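You operate a simulated robot arm through the tools that you are given. There is no shell and no other tool.

You run a simulated robot arm. Do the job below in one go: nothing can be reset, and whatever is moved stays where it is left.

TASK
Zero the balance, weigh the two open jars beside it and set the heavier in the jar holder.
Fine: one at a time; the lighter jar goes back; shut the top door; leave the lids.
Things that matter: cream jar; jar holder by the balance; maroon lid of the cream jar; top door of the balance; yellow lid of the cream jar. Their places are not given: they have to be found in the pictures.

Only the result counts: the job must be done as asked and must still hold three seconds after the hand-in. Knocking over, shifting, dropping, spilling or breaking anything else fails it. Lids that push on must go on centred and level and be pressed home; caps that screw on are set level and turned clockwise until they are tight.

THE ROBOT
A 7-joint arm with a two-finger gripper, fixed in place. Base frame: the origin is at the foot of the arm, x ahead of it, y to its left, z up; the work surface is at about z = 90. Readings come in cm, degrees, newtons and seconds.
With the tool pointing down near the work surface it reaches from about 34 to 72 cm from the base axis. Its first joint turns from -66.0 to 66.0 degrees. Payload 2.45 kg.
The TCP is the grasp point between the finger pads, 2.6 cm short of the fingertips. In the tool frame z runs along the fingers and y along their closing line. Largest opening 9.6 cm; the body of the gripper starts 6.9 cm behind the TCP.
Orientation is that of the tool frame in the base frame, as a unit quaternion [x, y, z, w]. With the fingers straight down and closing along the base's y, the tool's x points along the base's -x, its y along +y and its z along -z.

THE INTERFACE
- The arm moves only by the tool servo_tool. Its argument "deltas" is a list of rows, each an object (a shift or turn left out is 0, a gripper value left out holds the last) with "dp": the shift along the base's x, y, z in cm, a list of three; "dr": the turn, a rotation vector about the base's x, y, z in degrees, a list of three; "claw": the opening, from 0 (shut) to 1 (fully open). In form: [{"dp": [x, y, z], "dr": [wx, wy, wz], "claw": claw}, ...]. A call has 1 to 20 rows; each row is the pose to reach, as a shift and turn from the pose commanded when the call began. Rows are played at 5 a second. More than 5 cm and 8.6 degrees between two rows, or a gripper value outside its range, and nothing of the call is played. A pose out of reach is approached as far as the arm can. The call stops where the force on the tool passes 40 N (or 10 N more than at its start, if that is more) or the arm is blocked; 0.2 s more then pass. The fingers move at their own pace and stop on an object; they squeeze with about 22 N. The grip force told is the motor's: it shows also when the fingers shut on nothing. Time passes only in rows, and 0.2 s behind the last, so rows that repeat a pose let the fingers close. The reply holds the time, the measured pose of the TCP, the force on the tool along the base axes, the opening and the grip force, in the units named above and with some noise, with the torque about the TCP (base axes, N m) and any sound that the robot's microphone picked up, and new pictures: "show" is both (left out), scene, wrist or none.
- Cameras (640 x 400 px; columns grow to the right, rows downward): "scene" is fixed at [15.59, -39.65, 143.87]; the picture's right is [0.72, -0.69, 0.00], its down [-0.37, -0.38, -0.85] and it looks along [0.59, 0.61, -0.53] (base axes); focal length 214 px, centre (320, 200). "wrist" rides on the gripper at [8.2, 0.3, -9.8] in the tool frame; the picture's right is [-0.04, 1.00, 0.00], its down [-0.73, -0.03, -0.68] and it looks along [-0.68, -0.03, 0.73] (tool axes); focal length 256 px, centre (320, 200).
- pixel_to_xyz(camera, pixels): for up to 12 pixels [column, row] of the newest picture of that camera ("zoom" is the newest enlarged one), the place [x, y, z] in the base frame of the surface seen there, good to about 0.2 cm, but the place of the scene camera against the robot may be out by one fixed shift of up to 2.5 cm in any direction. No time passes.
- enlarge(camera, box): a new picture of the part [left, top, right, bottom] of that camera's present view, enlarged. No time passes.
- close_job(): hands the job in; it is judged then, once.

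Unless the task says otherwise, let go and move clear before handing in.

The tools are called after "Call:" by a JSON object that holds its "method" and its "body". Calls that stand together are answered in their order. servo_tool: Moves the arm, as the interface text tells. Its arguments: {"type":"object","properties":{"deltas":{"type":"array","items":{"type":"object","properties":{"dp":{"type":"array","items":{"type":"number"}},"dr":{"type":"array","items":{"type":"number"}},"claw":{"type":"number"}}}},"show":{"type":"string","enum":["both","scene","wrist","none"]}},"required":["deltas"]} The other tools are called the same way: pixel_to_xyz (camera, pixels) gives the place of the surface under pixels of a picture; enlarge (camera, box) takes an enlarged picture of a part of a camera's view; close_job () hands the job in.

At the start:

```text
time: 0.0
tool_pos: [38.06, -0.69, 136.19]
tool_rot: [0.0, 1.0, 0.0, 0.0]
contact_force: [0.3, 0.5, -0.3]
torque: [0.03, 0.0, 0.0]
opening: 9.62
grasp_force: 0.0
```

scene: 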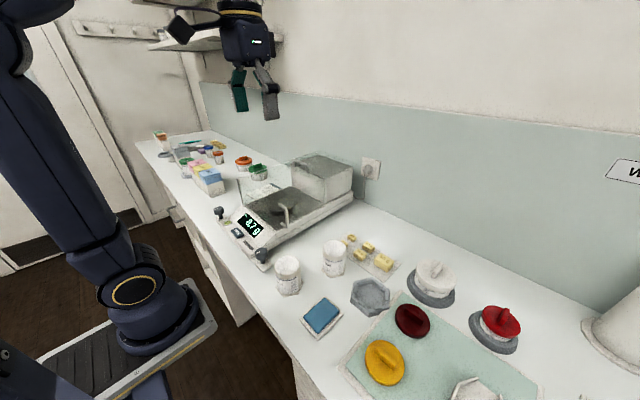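
wrist: 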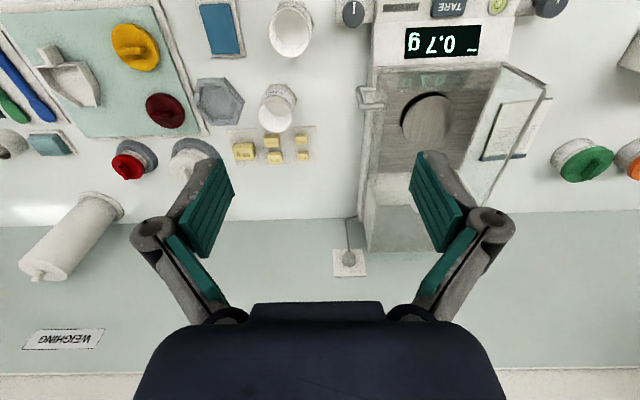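

The wrist picture shows the balance with display "-0.7 g" at (443,42), a TARE button at (453,8), and two open jars at (290,28) and (277,108). I'll enlarge the views to identify everything.

Call:
{"method": "enlarge", "body": {"camera": "scene", "box": [200, 140, 400, 300]}}

Call:
{"method": "enlarge", "body": {"camera": "wrist", "box": [320, 0, 580, 200]}}

Call:
{"method": "enlarge", "body": {"camera": "wrist", "box": [100, 0, 360, 200]}}

Call:
{"method": "enlarge", "body": {"camera": "scene", "box": [260, 220, 560, 400]}}

Call:
{"method": "pixel_to_xyz", "body": {"camera": "wrist", "pixels": [[290, 28], [277, 108], [453, 8], [443, 42], [427, 118], [520, 90], [493, 130], [220, 100], [190, 155], [353, 13], [550, 5], [497, 5]]}}

```text
2.50 times, centred on (300, 220) of scene
```

zoom: 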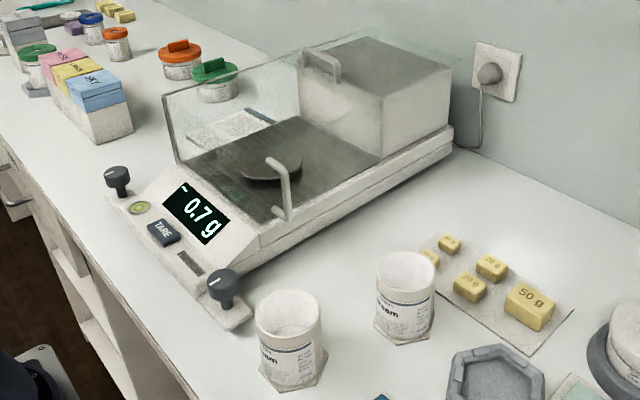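

```text
2.00 times, centred on (450, 100) of wrist
```

zoom: 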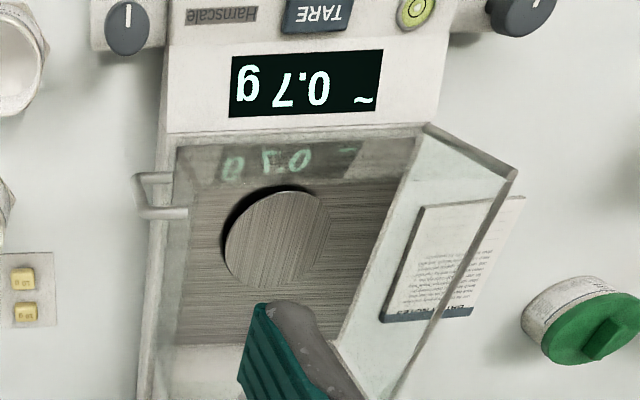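

```text
2.00 times, centred on (230, 100) of wrist
```

zoom: 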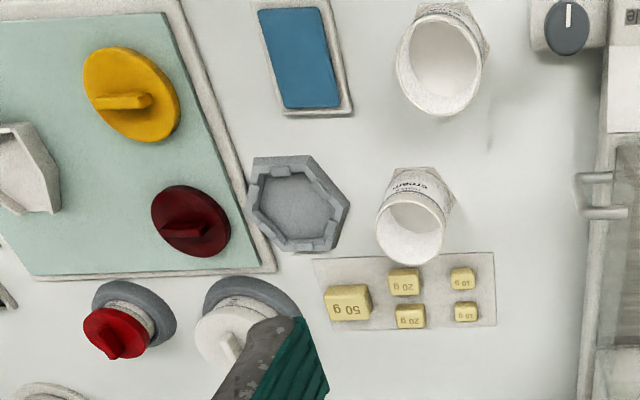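

```text
2.13 times, centred on (410, 310) of scene
```

zoom: 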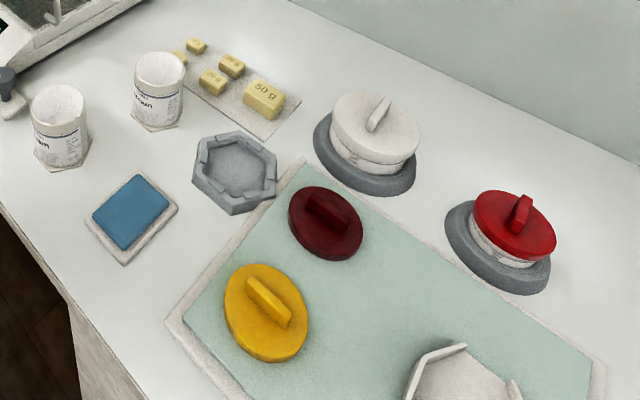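

```text
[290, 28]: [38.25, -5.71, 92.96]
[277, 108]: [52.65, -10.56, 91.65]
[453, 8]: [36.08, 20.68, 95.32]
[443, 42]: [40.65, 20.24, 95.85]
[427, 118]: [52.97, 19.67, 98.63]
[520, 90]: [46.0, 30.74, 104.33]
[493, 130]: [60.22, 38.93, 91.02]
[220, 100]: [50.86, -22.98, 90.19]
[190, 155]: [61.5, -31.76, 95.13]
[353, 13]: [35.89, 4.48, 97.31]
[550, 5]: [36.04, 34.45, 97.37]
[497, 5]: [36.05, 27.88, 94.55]
```

The balance has glass panels and two handles; I need to find which is the top door and its state. I'll zoom further on the balance and query points on it.

Call:
{"method": "enlarge", "body": {"camera": "scene", "box": [230, 140, 360, 225]}}

Call:
{"method": "enlarge", "body": {"camera": "wrist", "box": [350, 40, 480, 120]}}

Call:
{"method": "pixel_to_xyz", "body": {"camera": "scene", "pixels": [[287, 212], [291, 228], [240, 180], [251, 202], [293, 160], [300, 156], [310, 162], [320, 154], [350, 166], [320, 185], [285, 190], [262, 185]]}}

Call:
{"method": "pixel_to_xyz", "body": {"camera": "wrist", "pixels": [[370, 92], [385, 95], [388, 106], [372, 104], [547, 86], [503, 64], [380, 72], [430, 75], [490, 85], [400, 160], [380, 190], [390, 230]]}}

```text
4.71 times, centred on (295, 182) of scene
```

zoom: 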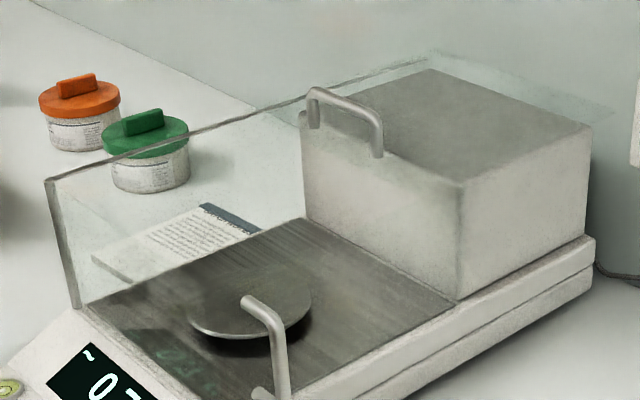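

```text
4.92 times, centred on (415, 80) of wrist
```

zoom: 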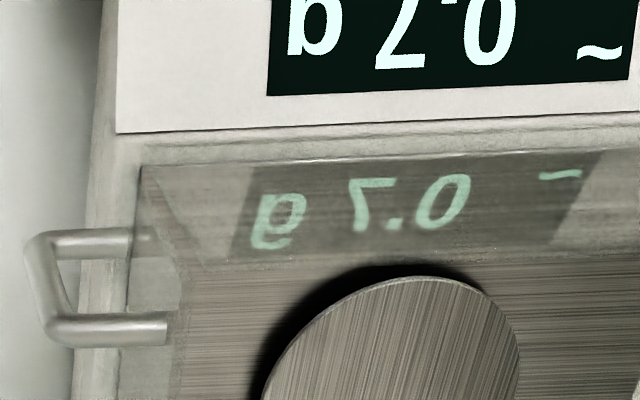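

```text
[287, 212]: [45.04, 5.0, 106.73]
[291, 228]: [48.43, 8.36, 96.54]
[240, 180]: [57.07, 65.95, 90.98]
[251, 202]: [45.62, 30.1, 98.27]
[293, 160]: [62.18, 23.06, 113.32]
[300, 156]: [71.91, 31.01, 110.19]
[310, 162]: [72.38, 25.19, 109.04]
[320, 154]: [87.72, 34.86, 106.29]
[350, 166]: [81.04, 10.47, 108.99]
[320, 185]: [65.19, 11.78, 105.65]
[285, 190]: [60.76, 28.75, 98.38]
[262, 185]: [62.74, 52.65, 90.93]
```

```text
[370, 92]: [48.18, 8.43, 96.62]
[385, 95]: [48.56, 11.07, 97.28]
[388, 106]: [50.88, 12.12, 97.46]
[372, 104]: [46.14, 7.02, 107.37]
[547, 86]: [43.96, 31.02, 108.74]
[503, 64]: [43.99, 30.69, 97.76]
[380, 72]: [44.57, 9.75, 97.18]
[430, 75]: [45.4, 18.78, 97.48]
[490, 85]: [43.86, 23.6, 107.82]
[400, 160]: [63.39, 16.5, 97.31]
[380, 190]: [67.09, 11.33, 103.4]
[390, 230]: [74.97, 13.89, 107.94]
```

The display shows a "~" sign (probably unsettled), and the top door seems slid back, its handle near (293,160) in the scene. I'll check the bubble level, the knobs and the jars more closely.

Call:
{"method": "enlarge", "body": {"camera": "wrist", "box": [470, 0, 580, 60]}}

Call:
{"method": "enlarge", "body": {"camera": "scene", "box": [205, 195, 285, 270]}}

Call:
{"method": "enlarge", "body": {"camera": "scene", "box": [265, 225, 365, 305]}}

Call:
{"method": "enlarge", "body": {"camera": "wrist", "box": [190, 0, 320, 130]}}

```text
5.82 times, centred on (525, 30) of wrist
```

zoom: 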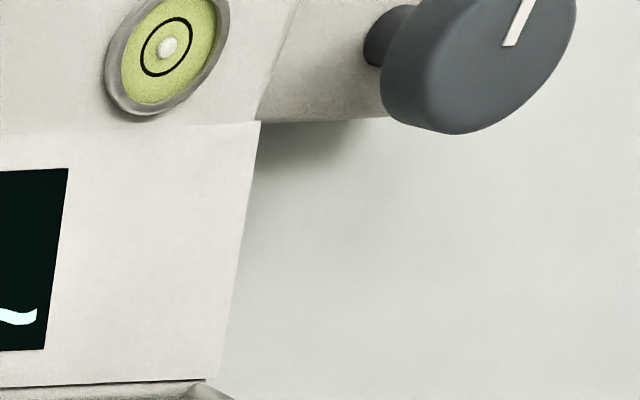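

```text
5.33 times, centred on (245, 232) of scene
```

zoom: 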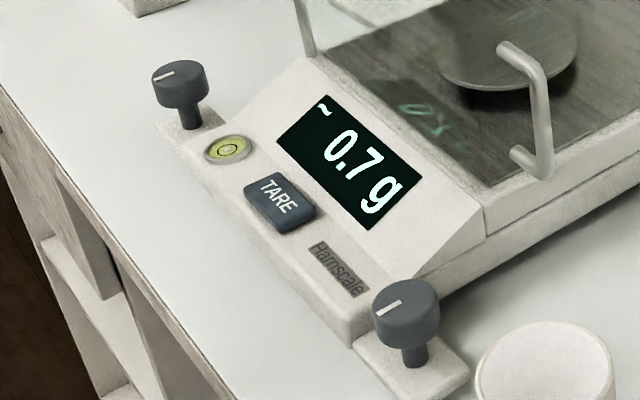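

```text
5.00 times, centred on (315, 265) of scene
```

zoom: 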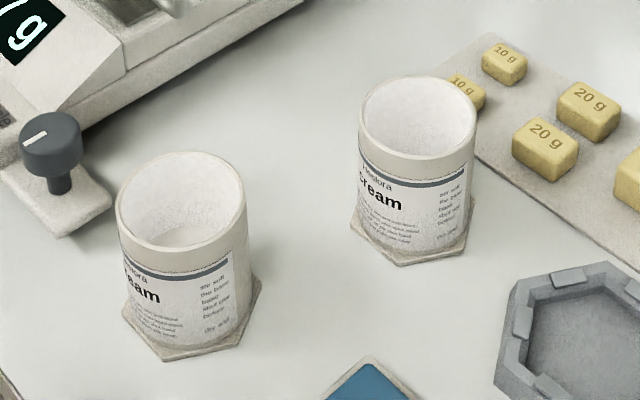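

```text
3.08 times, centred on (255, 65) of wrist
```

zoom: 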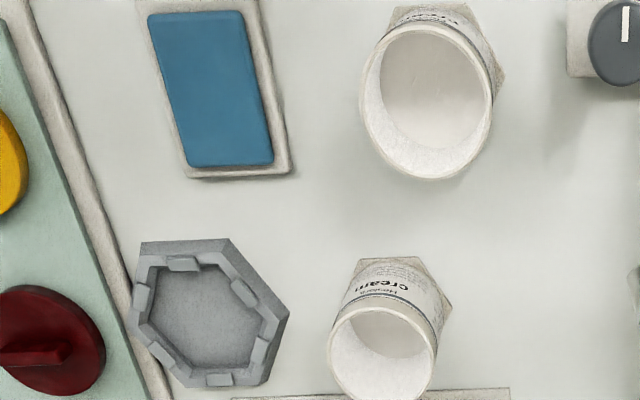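

The bubble at the level is centred (zoom (167,47)), so the balance is level; the jars and the holder are hexagonal-based. I'll move the wrist camera in front of the balance at height to see the door and whether the reading changes.

Call:
{"method": "servo_tool", "body": {"deltas": [{"dp": [1.5, 3.5, 0]}, {"dp": [3, 7, 0]}, {"dp": [4.5, 10.5, 0]}, {"dp": [6, 14, 0]}, {"dp": [7.5, 17.5, 0]}, {"dp": [9, 21, 0]}, {"dp": [9, 21, 0]}]}}

```text
time: 1.6
tool_pos: [45.56, 19.69, 135.75]
tool_rot: [0.0, 1.0, 0.001, 0.001]
contact_force: [0.0, 0.7, -0.6]
torque: [0.02, 0.07, 0.02]
opening: 9.6
grasp_force: 0.1
out of reach, approached as far as the arm can: row 6, 7
```

scene: 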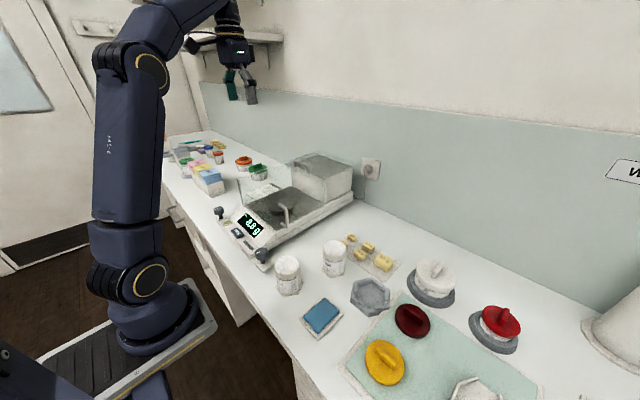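
wrist: 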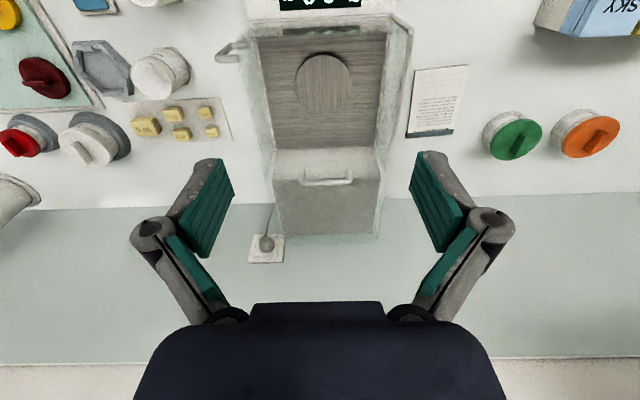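

The top of the chamber looks open with the door pane slid back over the rear block (handle at (327,182) in wrist). I'll enlarge and measure the door edges, handle, pan and display.

Call:
{"method": "enlarge", "body": {"camera": "wrist", "box": [230, 0, 430, 125]}}

Call:
{"method": "enlarge", "body": {"camera": "wrist", "box": [230, 125, 430, 250]}}

Call:
{"method": "enlarge", "body": {"camera": "scene", "box": [205, 195, 285, 270]}}

Call:
{"method": "pixel_to_xyz", "body": {"camera": "wrist", "pixels": [[327, 182], [303, 182], [352, 182], [273, 150], [390, 146], [384, 235], [410, 30], [323, 80], [350, 80], [298, 80], [323, 52], [323, 112]]}}

```text
3.20 times, centred on (330, 62) of wrist
```

zoom: 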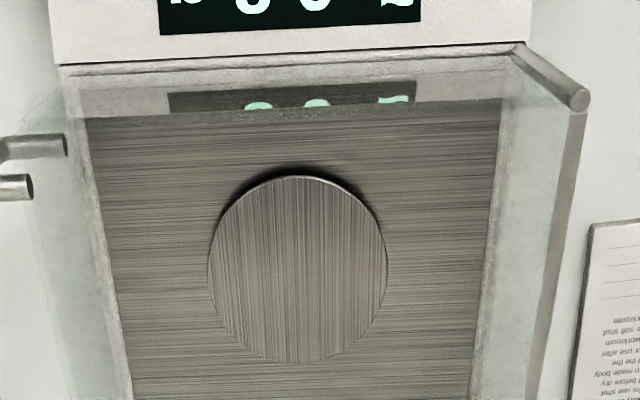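

```text
3.20 times, centred on (330, 188) of wrist
```

zoom: 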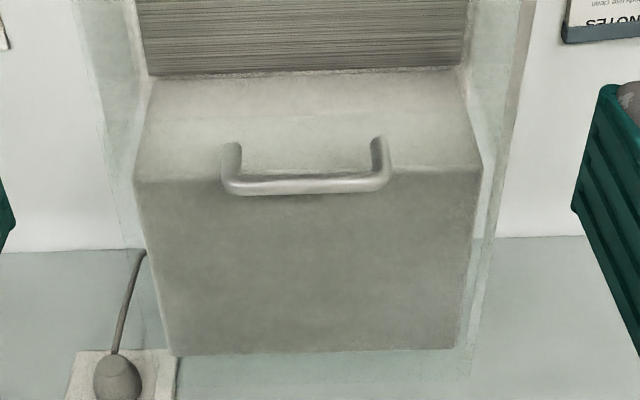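

```text
5.33 times, centred on (245, 232) of scene
```

zoom: 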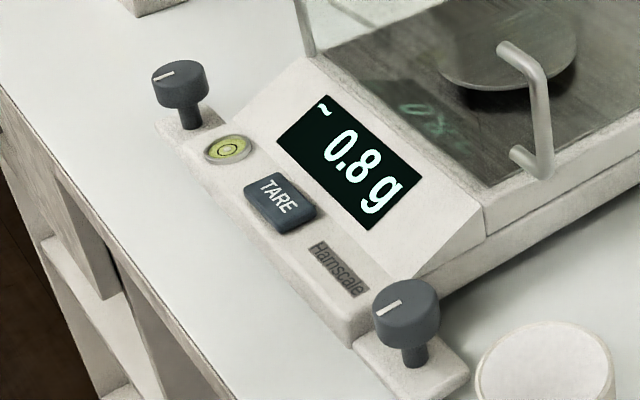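

```text
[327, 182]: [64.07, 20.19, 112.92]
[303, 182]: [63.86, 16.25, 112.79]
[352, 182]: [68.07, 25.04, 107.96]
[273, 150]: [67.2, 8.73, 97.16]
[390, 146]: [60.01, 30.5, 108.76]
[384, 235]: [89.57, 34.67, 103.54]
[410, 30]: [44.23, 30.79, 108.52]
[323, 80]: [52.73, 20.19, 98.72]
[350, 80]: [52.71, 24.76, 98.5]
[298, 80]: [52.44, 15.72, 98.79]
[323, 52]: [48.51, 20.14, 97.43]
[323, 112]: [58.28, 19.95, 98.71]
```

The reading moved from 0.7 to 0.8 with "~", so it is unsettled with the top door open; the door's handle bar is at about x=64, y=15.8–24.5, z=112.9. I'll shut the fingers, come down and tilt forward so that I can hook the handle from behind and pull the door shut.

Call:
{"method": "servo_tool", "body": {"deltas": [{"dp": [0, 0, -3], "dr": [0, -6, 0], "claw": 0}, {"dp": [0, 0, -6], "dr": [0, -12, 0]}, {"dp": [0, 0, -9], "dr": [0, -18, 0]}, {"dp": [0, 0, -12], "dr": [0, -24, 0]}, {"dp": [0, 0, -14], "dr": [0, -30, 0]}, {"dp": [0, 0, -14], "dr": [0, -30, 0]}]}}

```text
time: 3.0
tool_pos: [45.88, 19.87, 121.65]
tool_rot: [0.0, 0.966, 0.0, 0.26]
contact_force: [0.6, 0.2, 0.1]
torque: [-0.01, 0.02, -0.03]
opening: 0.0
grasp_force: 22.2
```

scene: 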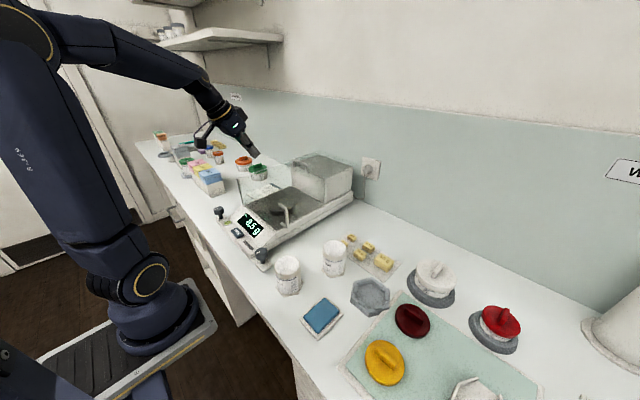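
wrist: 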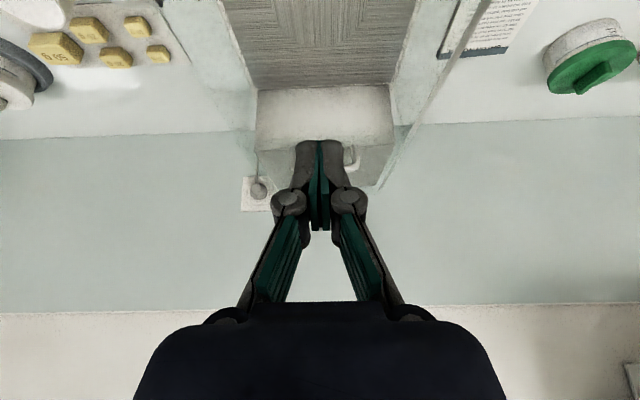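

The tool is now tilted 30° forward with fingers shut at (45.9,19.9,121.7). I'll check the display and the handle's exact place before reaching over it.

Call:
{"method": "enlarge", "body": {"camera": "scene", "box": [225, 140, 365, 270]}}

Call:
{"method": "enlarge", "body": {"camera": "wrist", "box": [230, 60, 430, 220]}}

Call:
{"method": "pixel_to_xyz", "body": {"camera": "wrist", "pixels": [[355, 152], [350, 162], [285, 120], [285, 160], [370, 160], [385, 145], [262, 100], [390, 130], [345, 148], [380, 185]]}}

```text
3.08 times, centred on (295, 205) of scene
```

zoom: 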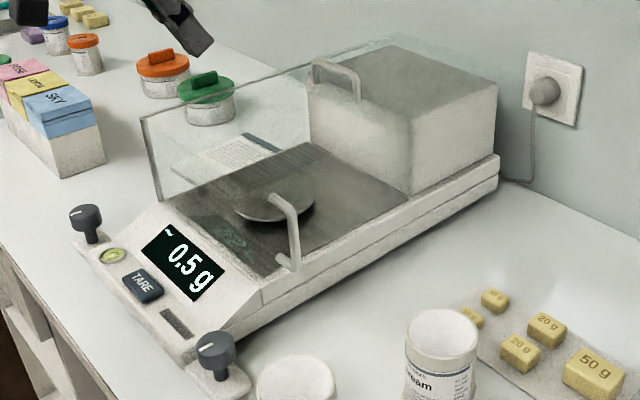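

```text
2.50 times, centred on (330, 140) of wrist
```

zoom: 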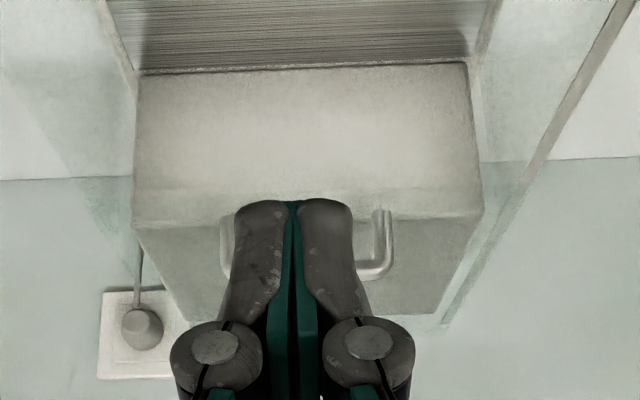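

```text
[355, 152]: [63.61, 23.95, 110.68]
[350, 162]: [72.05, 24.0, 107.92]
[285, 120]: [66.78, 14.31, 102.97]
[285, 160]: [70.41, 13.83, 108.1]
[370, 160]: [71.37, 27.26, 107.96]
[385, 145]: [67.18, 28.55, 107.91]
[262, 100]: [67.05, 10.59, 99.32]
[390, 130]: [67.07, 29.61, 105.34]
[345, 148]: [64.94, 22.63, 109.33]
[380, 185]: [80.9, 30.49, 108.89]
```

The reading is still drifting ("~ 0.5 g"), so the door must be shut to settle. The handle stands at x≈63.8 on a pane at about z 109.3; I'll move over it at safe height first.

Call:
{"method": "servo_tool", "body": {"deltas": [{"dp": [4, 0, 0]}, {"dp": [8, 0, 0]}, {"dp": [12, 0, -0.5]}, {"dp": [16, 0, -1]}, {"dp": [20.4, 0.2, -1.5]}, {"dp": [20.4, 0.2, -1.5]}]}}

```text
time: 4.4
tool_pos: [66.36, 20.3, 120.58]
tool_rot: [0.0, 0.966, 0.0, 0.259]
contact_force: [-0.4, 0.5, 0.6]
torque: [0.0, -0.01, 0.0]
opening: 0.02
grasp_force: 21.7
```

scene: 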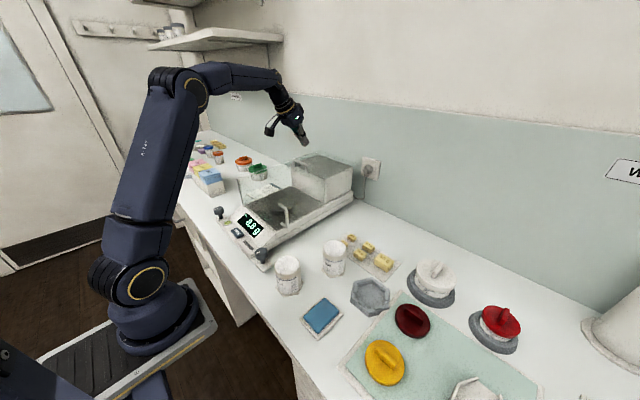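
wrist: 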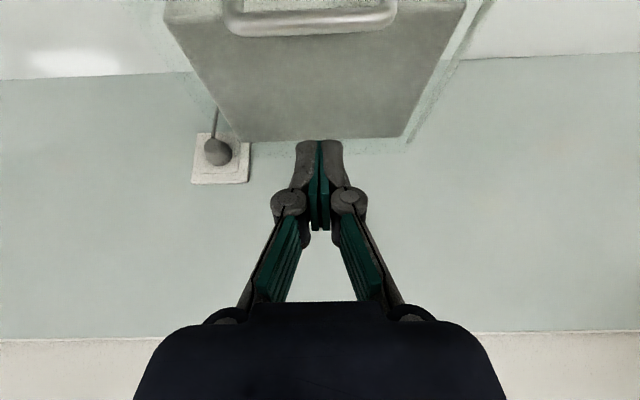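

The handle bar now shows at (310,22) in the wrist picture, near the top. I'll measure it precisely before lowering.

Call:
{"method": "pixel_to_xyz", "body": {"camera": "wrist", "pixels": [[310, 22], [310, 14], [310, 32], [235, 20], [388, 16], [270, 24], [350, 20], [310, 80], [200, 60], [440, 80], [310, 130], [310, 145]]}}

Call:
{"method": "enlarge", "body": {"camera": "wrist", "box": [160, 0, 500, 200]}}

```text
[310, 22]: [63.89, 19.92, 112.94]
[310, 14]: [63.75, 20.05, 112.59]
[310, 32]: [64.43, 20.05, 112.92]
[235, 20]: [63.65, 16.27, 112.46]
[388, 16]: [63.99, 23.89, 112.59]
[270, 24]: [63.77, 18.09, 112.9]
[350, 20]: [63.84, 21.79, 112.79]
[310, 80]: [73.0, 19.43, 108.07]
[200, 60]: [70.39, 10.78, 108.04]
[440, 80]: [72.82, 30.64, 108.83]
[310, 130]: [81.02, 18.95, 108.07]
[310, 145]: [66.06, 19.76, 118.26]
```

```text
1.88 times, centred on (330, 100) of wrist
```

zoom: 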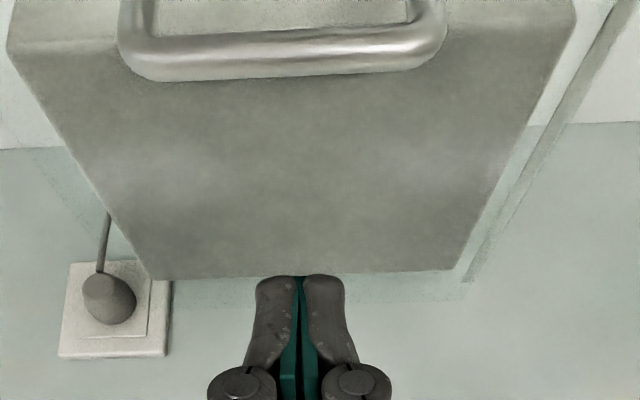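

The bar is at x≈63.95, z≈112.6, and the finger will pass about 0.9 cm behind it. I'll lower the fingertips behind the bar, stopping short of the pane.

Call:
{"method": "servo_tool", "body": {"deltas": [{"dp": [0, -0.2, -2.5]}, {"dp": [0, -0.2, -5]}, {"dp": [0, -0.2, -6.2]}, {"dp": [0, -0.2, -7.2]}, {"dp": [0, -0.2, -7.2]}]}}

```text
time: 5.6
tool_pos: [66.33, 19.66, 112.96]
tool_rot: [-0.001, 0.966, 0.0, 0.259]
contact_force: [-0.3, -0.2, 0.5]
torque: [0.02, -0.02, 0.01]
opening: 0.0
grasp_force: 22.0
```

scene: 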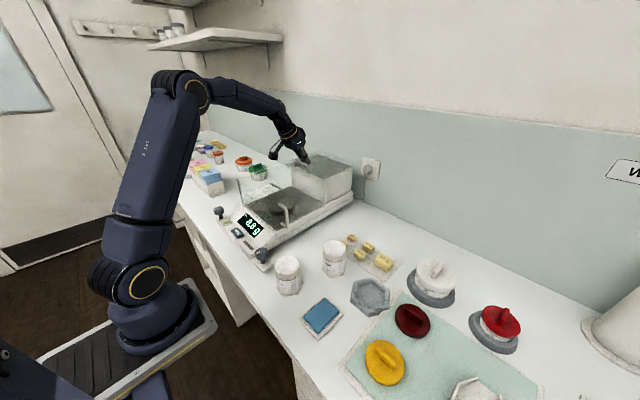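
wrist: 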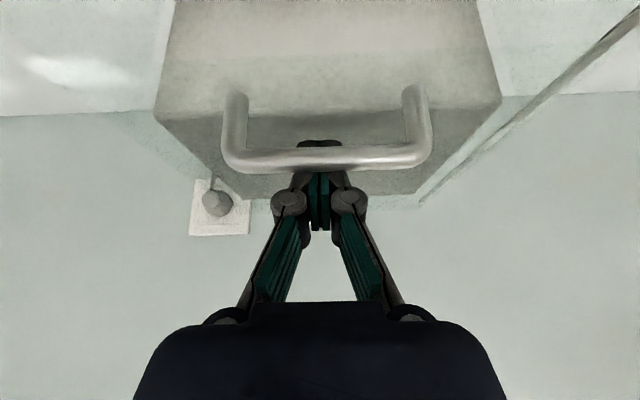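

The fingertips are behind the bar with no contact. I'll pull towards the base slowly and watch the force.

Call:
{"method": "servo_tool", "body": {"deltas": [{"dp": [-0.7, 0, 0]}, {"dp": [-1.2, 0, 0]}, {"dp": [-1.7, 0, 0]}, {"dp": [-2.2, 0, 0]}, {"dp": [-2.7, 0, 0]}, {"dp": [-3.2, 0, 0]}, {"dp": [-3.7, 0, 0]}, {"dp": [-4.2, 0, 0]}]}}

```text
time: 7.4
tool_pos: [61.83, 19.59, 113.06]
tool_rot: [0.0, 0.966, 0.0, 0.259]
contact_force: [0.8, 0.7, 0.4]
torque: [0.01, 0.04, 0.02]
opening: 0.0
grasp_force: 28.5
```

scene: 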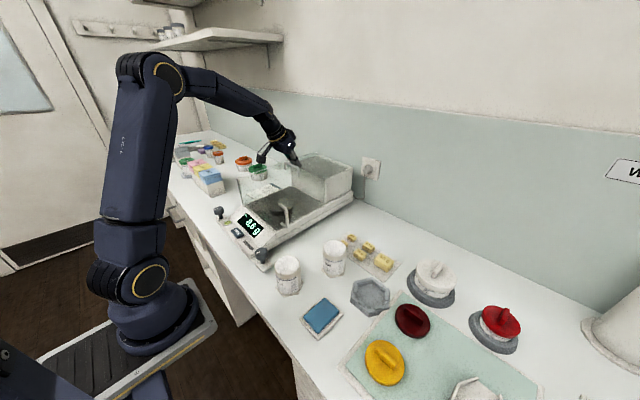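
wrist: 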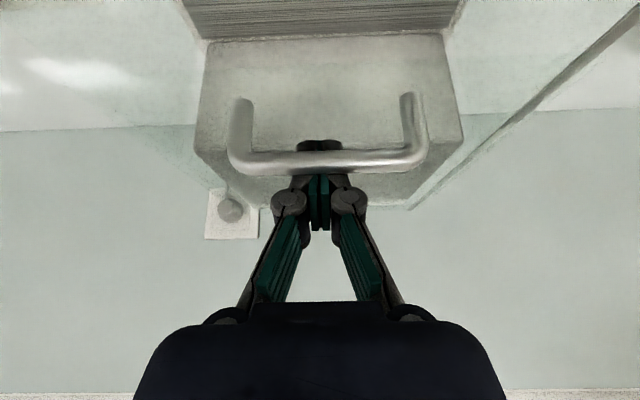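

The door slides along with the bar at hardly any force. I'll keep pulling, stopping short of the expected closed place.

Call:
{"method": "servo_tool", "body": {"deltas": [{"dp": [-1, 0.3, 0]}, {"dp": [-2, 0.3, 0]}, {"dp": [-3, 0.3, 0]}, {"dp": [-4, 0.3, 0]}, {"dp": [-5, 0.3, 0]}, {"dp": [-6, 0.3, 0]}, {"dp": [-7, 0.3, 0]}, {"dp": [-8, 0.3, 0]}, {"dp": [-9, 0.3, 0]}, {"dp": [-10, 0.3, 0]}, {"dp": [-11, 0.3, 0]}, {"dp": [-12, 0.3, 0]}]}}

```text
time: 10.0
tool_pos: [49.84, 19.88, 112.96]
tool_rot: [0.001, 0.966, -0.001, 0.258]
contact_force: [0.5, 0.8, 1.3]
torque: [0.04, 0.0, -0.02]
opening: 0.0
grasp_force: 28.6
```

scene: 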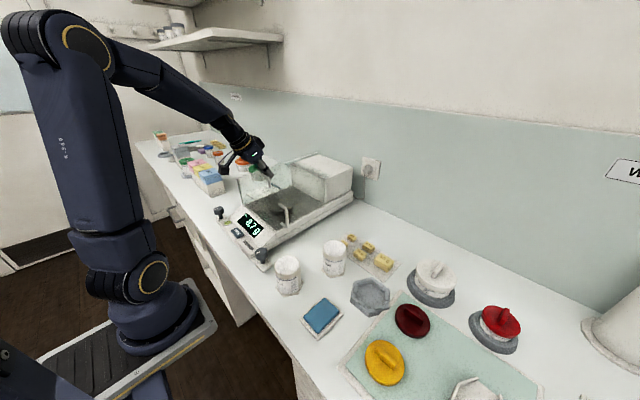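
wrist: 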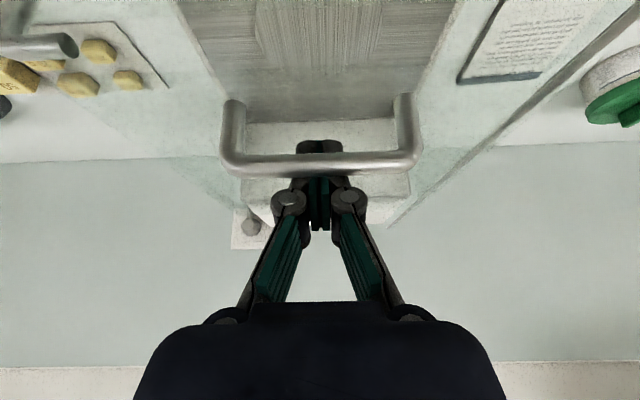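

The handle is now at about x=48.4. I'll look at where the pane's front edge is relative to the chamber's front before closing further.

Call:
{"method": "enlarge", "body": {"camera": "scene", "box": [225, 140, 365, 230]}}

Call:
{"method": "enlarge", "body": {"camera": "wrist", "box": [170, 0, 470, 220]}}

```text
4.44 times, centred on (295, 185) of scene
```

zoom: 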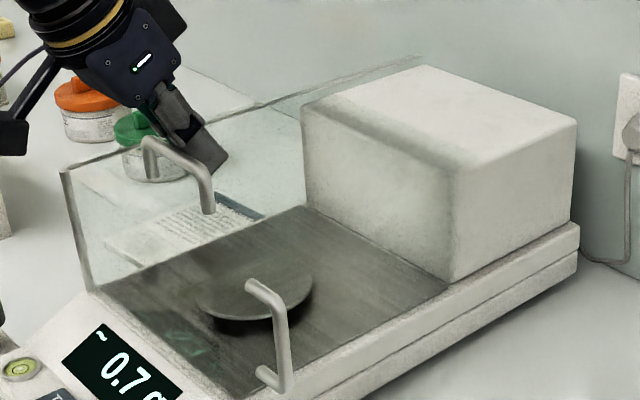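

```text
1.82 times, centred on (320, 110) of wrist
```

zoom: 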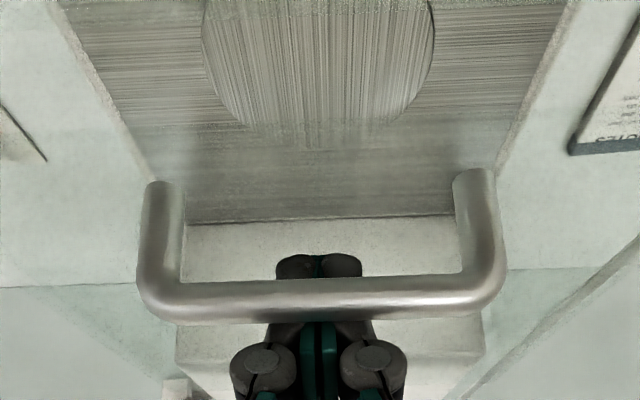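

The pane is nearly over the chamber, with the handle still short of the front edge. I'll continue in small steps, watching the force.

Call:
{"method": "servo_tool", "body": {"deltas": [{"dp": [-0.4, 0, 0]}, {"dp": [-0.8, 0, 0]}, {"dp": [-1.2, 0, 0]}, {"dp": [-1.5, 0, 0]}]}}

```text
time: 11.0
tool_pos: [48.33, 19.81, 112.97]
tool_rot: [0.001, 0.966, 0.0, 0.258]
contact_force: [0.0, -0.4, 0.6]
torque: [-0.01, 0.0, -0.01]
opening: 0.0
grasp_force: 28.2
```

scene: 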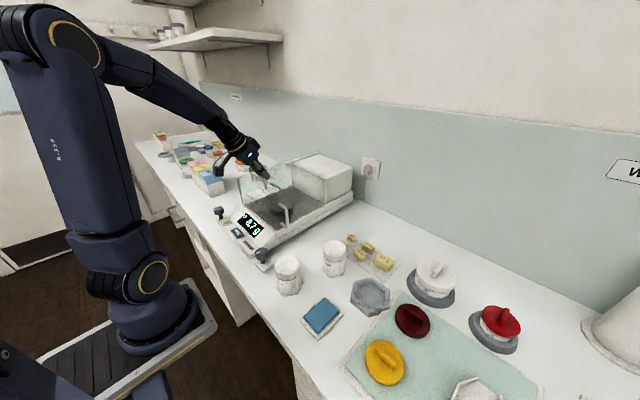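
wrist: 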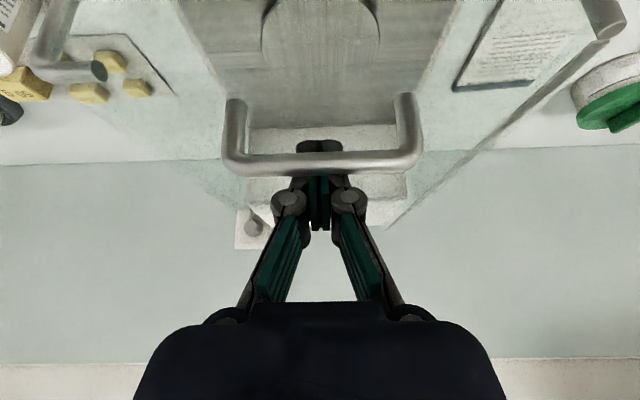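

No resistance yet; handle at about x=46.9. I'll continue with small steps.

Call:
{"method": "servo_tool", "body": {"deltas": [{"dp": [-0.3, 0, 0]}, {"dp": [-0.6, 0, 0]}, {"dp": [-0.9, 0, 0]}, {"dp": [-1.2, 0, 0]}]}}

Call:
{"method": "enlarge", "body": {"camera": "scene", "box": [225, 140, 365, 230]}}

```text
time: 12.0
tool_pos: [47.36, 19.83, 113.01]
tool_rot: [0.0, 0.965, 0.0, 0.26]
contact_force: [6.6, 0.5, 2.4]
torque: [-0.05, 0.01, -0.07]
opening: 0.62
grasp_force: 28.3
```

scene: 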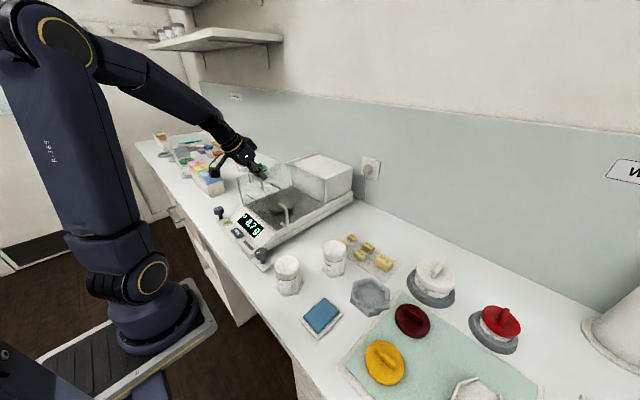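
wrist: 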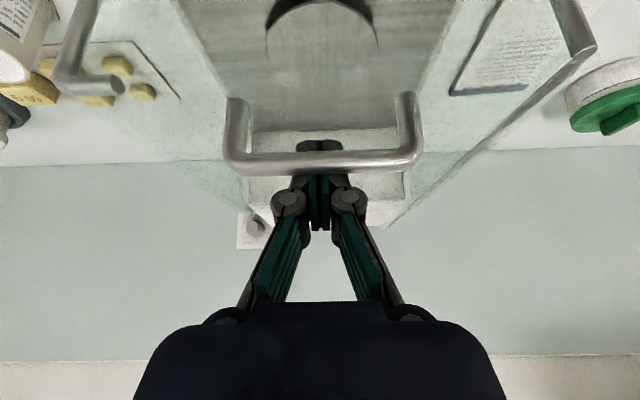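

```text
4.44 times, centred on (295, 185) of scene
```

zoom: 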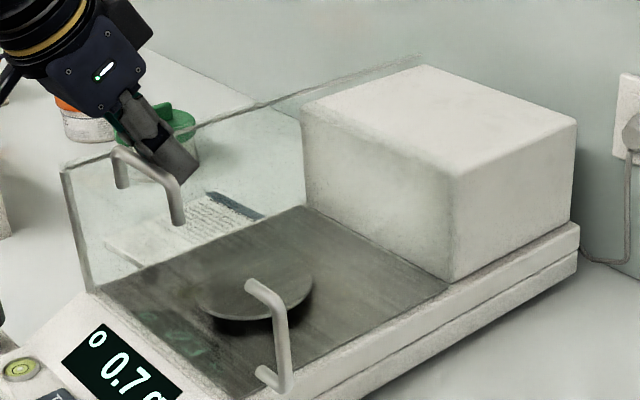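

The display now shows "o 0.7 g" with the door shut (force 6.6 N at the stop), so "o" marks a settled reading. I'll back off the handle, rise, straighten the tool and go towards the TARE button.

Call:
{"method": "servo_tool", "body": {"deltas": [{"dp": [0.9, 0, 0]}, {"dp": [0.9, 0, 3]}, {"dp": [0.9, 0, 7]}, {"dp": [-2, 0, 9], "dr": [0, 7, 0]}, {"dp": [-5, 0, 9], "dr": [0, 14, 0]}, {"dp": [-8, 0.3, 9], "dr": [0, 21, 0]}, {"dp": [-9, 0.6, 8], "dr": [0, 28, 0]}, {"dp": [-9, 0.6, 6], "dr": [0, 30, 0]}, {"dp": [-9, 0.6, 6], "dr": [0, 30, 0]}]}}

```text
time: 14.0
tool_pos: [38.12, 20.44, 119.03]
tool_rot: [0.0, 1.0, 0.0, -0.001]
contact_force: [-0.1, 0.4, -0.4]
torque: [-0.01, -0.01, -0.02]
opening: 0.0
grasp_force: 28.3
```

scene: 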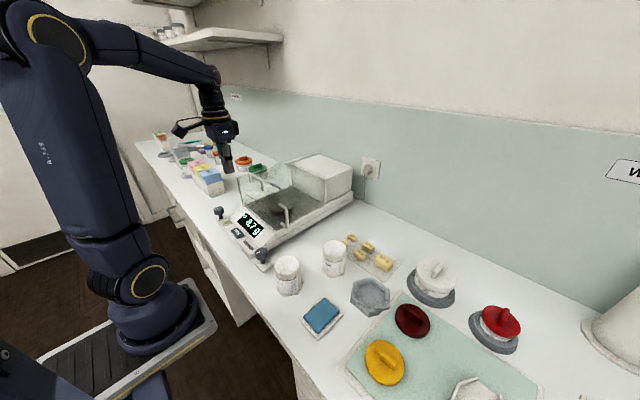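
wrist: 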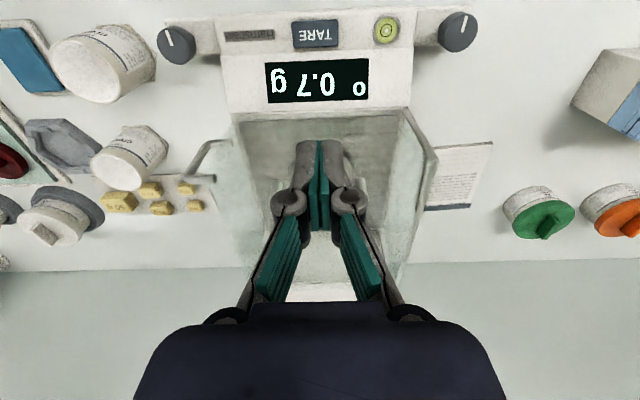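

The display reads a settled "o 0.7 g" at (317,80) and the TARE button is at (317,33). I'll measure the button and its surroundings.

Call:
{"method": "pixel_to_xyz", "body": {"camera": "wrist", "pixels": [[316, 33], [294, 25], [338, 24], [294, 43], [338, 43], [300, 30], [330, 37], [316, 55], [316, 15], [386, 31], [175, 45], [457, 32]]}}

Call:
{"method": "enlarge", "body": {"camera": "wrist", "box": [220, 0, 420, 120]}}

Call:
{"method": "enlarge", "body": {"camera": "scene", "box": [225, 140, 365, 230]}}

```text
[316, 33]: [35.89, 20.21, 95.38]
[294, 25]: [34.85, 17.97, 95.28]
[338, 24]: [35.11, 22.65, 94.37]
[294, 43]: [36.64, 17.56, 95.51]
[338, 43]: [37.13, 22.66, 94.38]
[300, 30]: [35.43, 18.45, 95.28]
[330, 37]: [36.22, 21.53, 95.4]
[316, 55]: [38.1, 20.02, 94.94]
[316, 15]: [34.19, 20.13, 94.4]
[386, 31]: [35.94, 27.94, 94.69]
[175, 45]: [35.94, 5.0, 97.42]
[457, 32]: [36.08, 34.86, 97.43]
```

```text
3.20 times, centred on (320, 60) of wrist
```

zoom: 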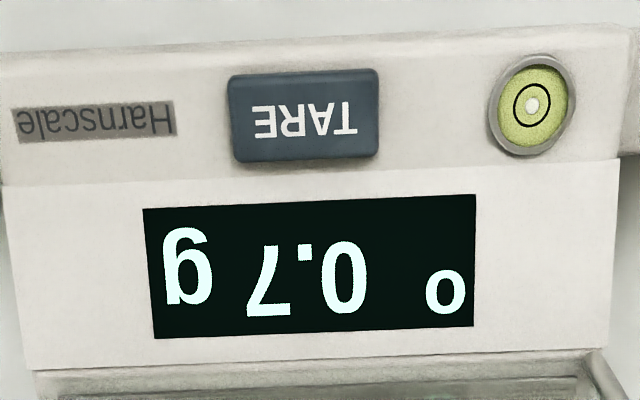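

```text
4.44 times, centred on (295, 185) of scene
```

zoom: 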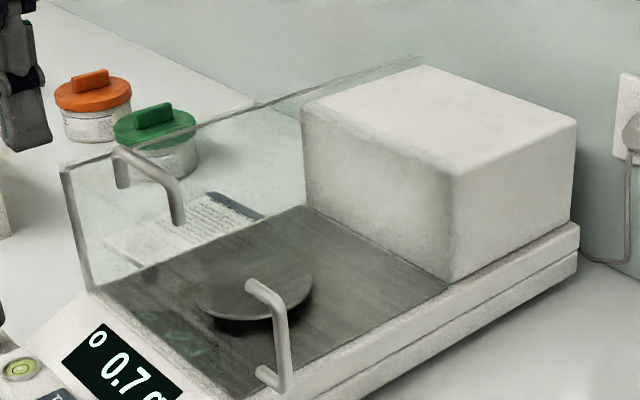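

The button's centre is (35.85, 20.2) with its top at z≈95.4. I'll go down over it, stopping 1.5 cm above.

Call:
{"method": "servo_tool", "body": {"deltas": [{"dp": [-2.3, -0.25, -3]}, {"dp": [-2.3, -0.25, -7]}, {"dp": [-2.3, -0.25, -11]}, {"dp": [-2.3, -0.25, -15]}, {"dp": [-2.3, -0.25, -18]}, {"dp": [-2.3, -0.25, -19.5]}, {"dp": [-2.3, -0.25, -19.5]}]}}

```text
time: 15.6
tool_pos: [35.86, 20.32, 99.59]
tool_rot: [0.0, 1.0, -0.001, 0.0]
contact_force: [-0.3, 0.5, 0.3]
torque: [-0.01, 0.01, 0.04]
opening: 0.0
grasp_force: 28.2
```

scene: 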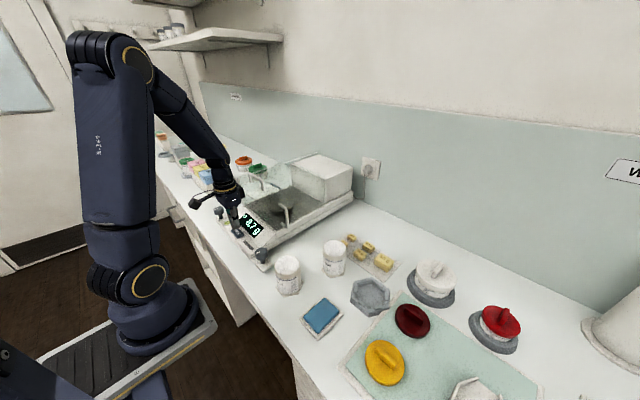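
wrist: 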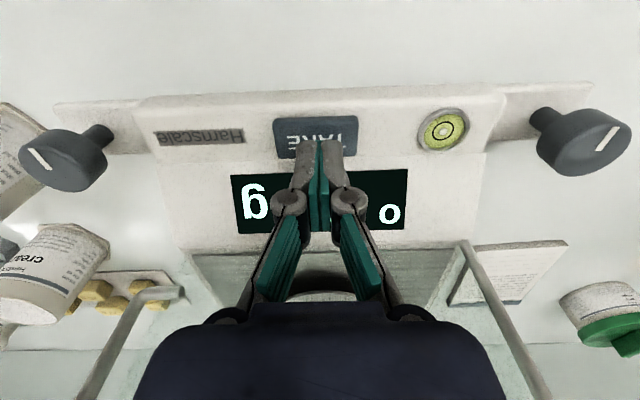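

The closed fingertips are right over the TARE button. I'll press down in small steps and then lift.

Call:
{"method": "servo_tool", "body": {"deltas": [{"dp": [0, 0, -0.8]}, {"dp": [0, 0, -1.3]}, {"dp": [0, 0, -1.6]}, {"dp": [0, 0, -1.8]}], "show": "scene"}}

Call:
{"method": "enlarge", "body": {"camera": "scene", "box": [205, 180, 285, 260]}}

```text
time: 16.6
tool_pos: [35.82, 20.15, 97.73]
tool_rot: [0.001, 1.0, -0.001, 0.0]
contact_force: [-0.2, -0.1, 2.6]
torque: [0.01, 0.04, 0.01]
opening: 0.62
grasp_force: 29.0
heard: click
```

scene: 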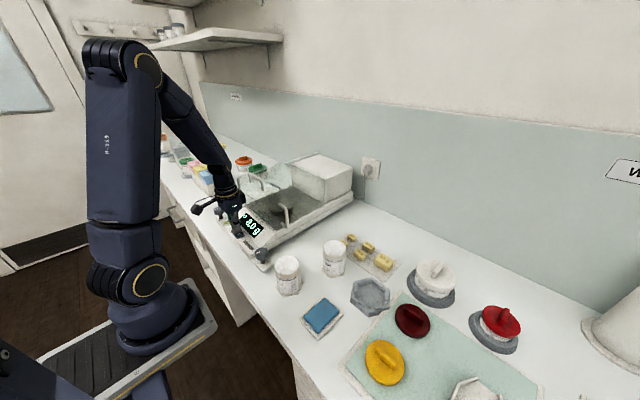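

```text
5.00 times, centred on (245, 220) of scene
```

zoom: 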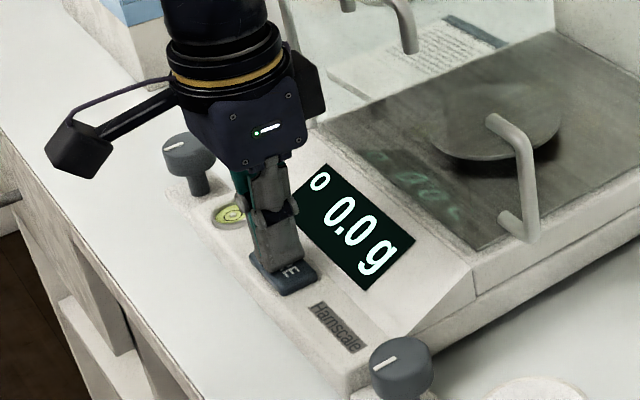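

Tare worked: click heard and display reads "o 0.0 g". I'll lift, then go in front of the door handle (bar front about x=45.4) to push the door open.

Call:
{"method": "servo_tool", "body": {"deltas": [{"dp": [0, 0, 2]}, {"dp": [0, 0, 6]}, {"dp": [0, 0, 10.5]}, {"dp": [0, 0, 15]}, {"dp": [0, 0, 19.5]}, {"dp": [3, 0, 22]}, {"dp": [6.2, 0, 22]}, {"dp": [6.7, 0, 22]}, {"dp": [6.7, 0, 22]}]}}

```text
time: 18.6
tool_pos: [42.46, 20.29, 119.66]
tool_rot: [0.001, 1.0, 0.0, 0.0]
contact_force: [0.5, -0.6, 0.3]
torque: [0.02, 0.03, -0.01]
opening: 0.01
grasp_force: 28.5
```

scene: 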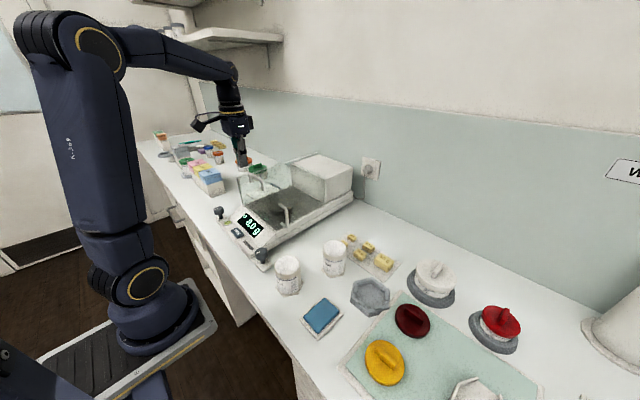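
wrist: 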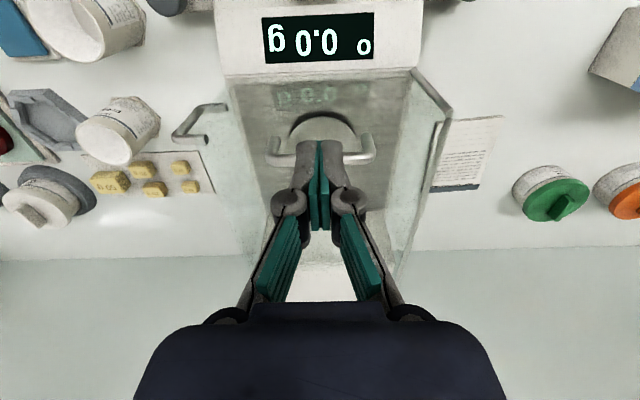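

The handle's ends are visible at (283,160) and (362,157) beside the fingers. I'll measure the bar.

Call:
{"method": "pixel_to_xyz", "body": {"camera": "wrist", "pixels": [[285, 160], [290, 156], [280, 163], [360, 157], [355, 160], [363, 140], [273, 142], [320, 118], [430, 85], [232, 100]]}}

Call:
{"method": "enlarge", "body": {"camera": "wrist", "box": [220, 60, 460, 210]}}

```text
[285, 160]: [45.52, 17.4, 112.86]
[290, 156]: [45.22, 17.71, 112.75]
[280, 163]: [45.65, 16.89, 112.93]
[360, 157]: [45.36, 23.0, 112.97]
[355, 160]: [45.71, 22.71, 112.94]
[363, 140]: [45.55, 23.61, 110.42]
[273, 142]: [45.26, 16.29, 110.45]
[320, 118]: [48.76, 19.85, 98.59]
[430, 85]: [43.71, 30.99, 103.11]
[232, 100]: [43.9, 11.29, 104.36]
```

```text
2.67 times, centred on (340, 135) of wrist
```

zoom: 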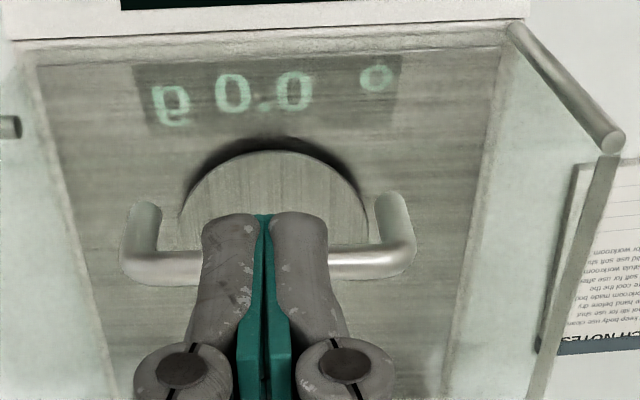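

The bar's front face is at about x=45.1, 1.4 cm ahead of the finger. I'll lower in front of it and push the door open.

Call:
{"method": "servo_tool", "body": {"deltas": [{"dp": [0, -0.1, -3]}, {"dp": [0, -0.1, -6]}, {"dp": [0, -0.1, -6.8]}, {"dp": [0.8, -0.1, -6.8]}, {"dp": [1.4, -0.1, -6.8]}, {"dp": [2, -0.1, -6.8]}, {"dp": [3, -0.1, -6.8]}, {"dp": [4, -0.1, -6.8]}]}}

```text
time: 20.4
tool_pos: [46.6, 20.05, 112.97]
tool_rot: [-0.001, 1.0, 0.0, 0.0]
contact_force: [-1.3, 0.1, -1.2]
torque: [0.06, 0.0, 0.03]
opening: 0.0
grasp_force: 28.7
```

scene: 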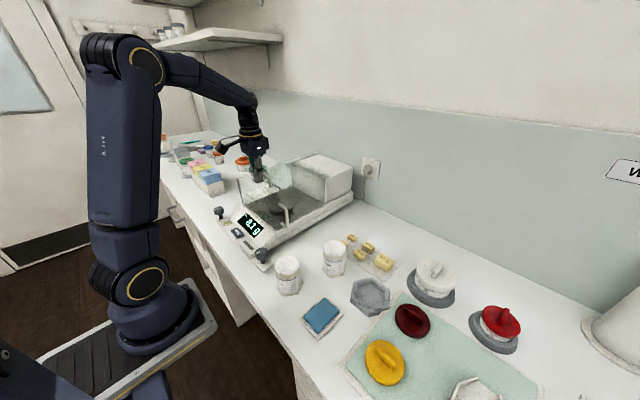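
wrist: 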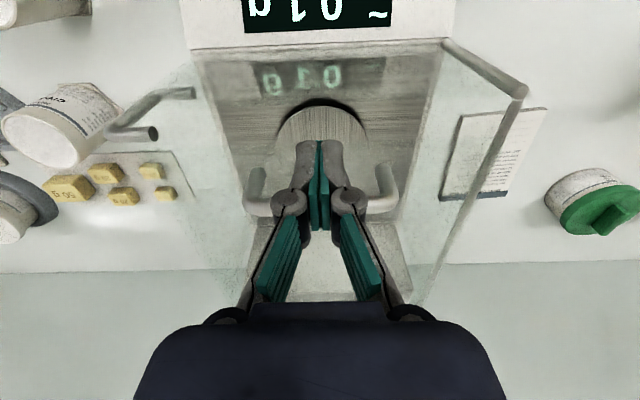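

The door is sliding open with ~1 N. I'll continue pushing to about x=60.8.

Call:
{"method": "servo_tool", "body": {"deltas": [{"dp": [1.2, 0, 0]}, {"dp": [2.4, 0, 0]}, {"dp": [3.6, 0, 0]}, {"dp": [4.8, 0, 0]}, {"dp": [6, 0, 0]}, {"dp": [7.2, 0, 0]}, {"dp": [8.4, 0, 0]}, {"dp": [9.6, 0, 0]}, {"dp": [10.8, 0, 0]}, {"dp": [12, 0, 0]}, {"dp": [13, 0, 0]}, {"dp": [13.8, 0, 0]}, {"dp": [14.3, 0, 0]}]}}

```text
time: 23.2
tool_pos: [61.07, 20.21, 112.79]
tool_rot: [0.001, 1.0, 0.0, 0.001]
contact_force: [0.1, 0.3, -0.1]
torque: [-0.02, -0.03, -0.02]
opening: 0.01
grasp_force: 28.1
```

scene: 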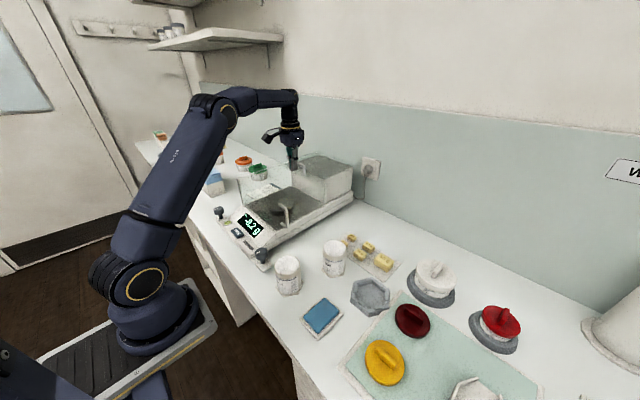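
wrist: 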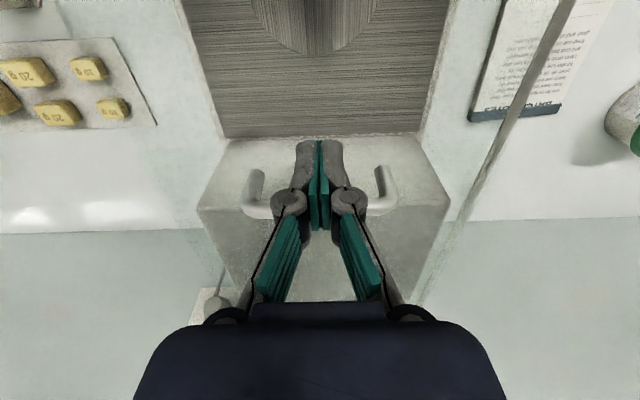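

The door is open again (handle at about x=62.8). I'll back off, rise, open the fingers and go over the jars for a look.

Call:
{"method": "servo_tool", "body": {"deltas": [{"dp": [-3, 0, 0.3]}, {"dp": [-7, 0, 1]}, {"dp": [-11, 0, 3]}, {"dp": [-14, -3, 5]}, {"dp": [-16, -7, 7], "claw": 1}, {"dp": [-17, -11, 9]}, {"dp": [-18, -15, 10]}, {"dp": [-18.5, -19, 10]}, {"dp": [-19, -23, 10]}, {"dp": [-19, -26, 10]}, {"dp": [-19, -26, 10]}]}}

```text
time: 25.6
tool_pos: [41.69, -5.91, 122.86]
tool_rot: [0.001, 1.0, 0.0, 0.0]
contact_force: [-1.1, -0.2, 0.5]
torque: [0.0, 0.0, 0.01]
opening: 9.6
grasp_force: 0.1
```

scene: 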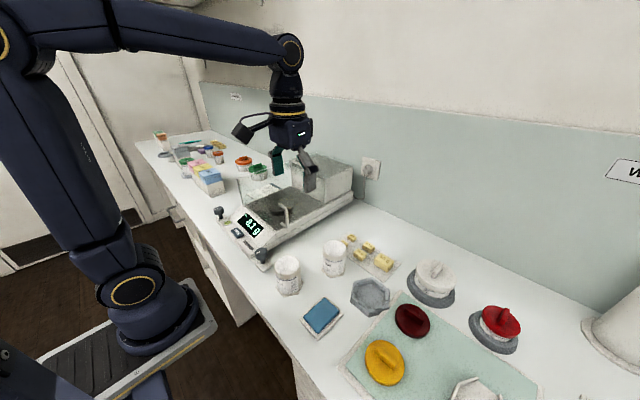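
wrist: 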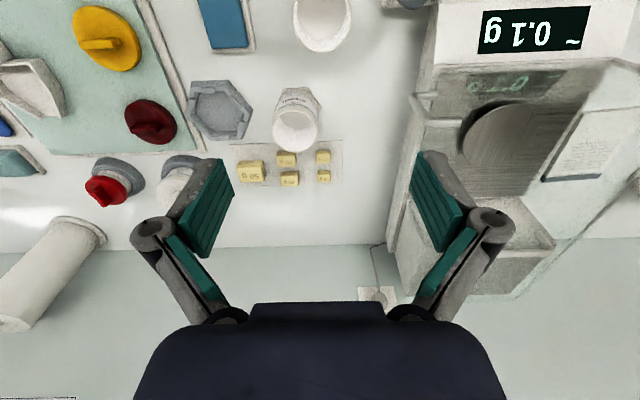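

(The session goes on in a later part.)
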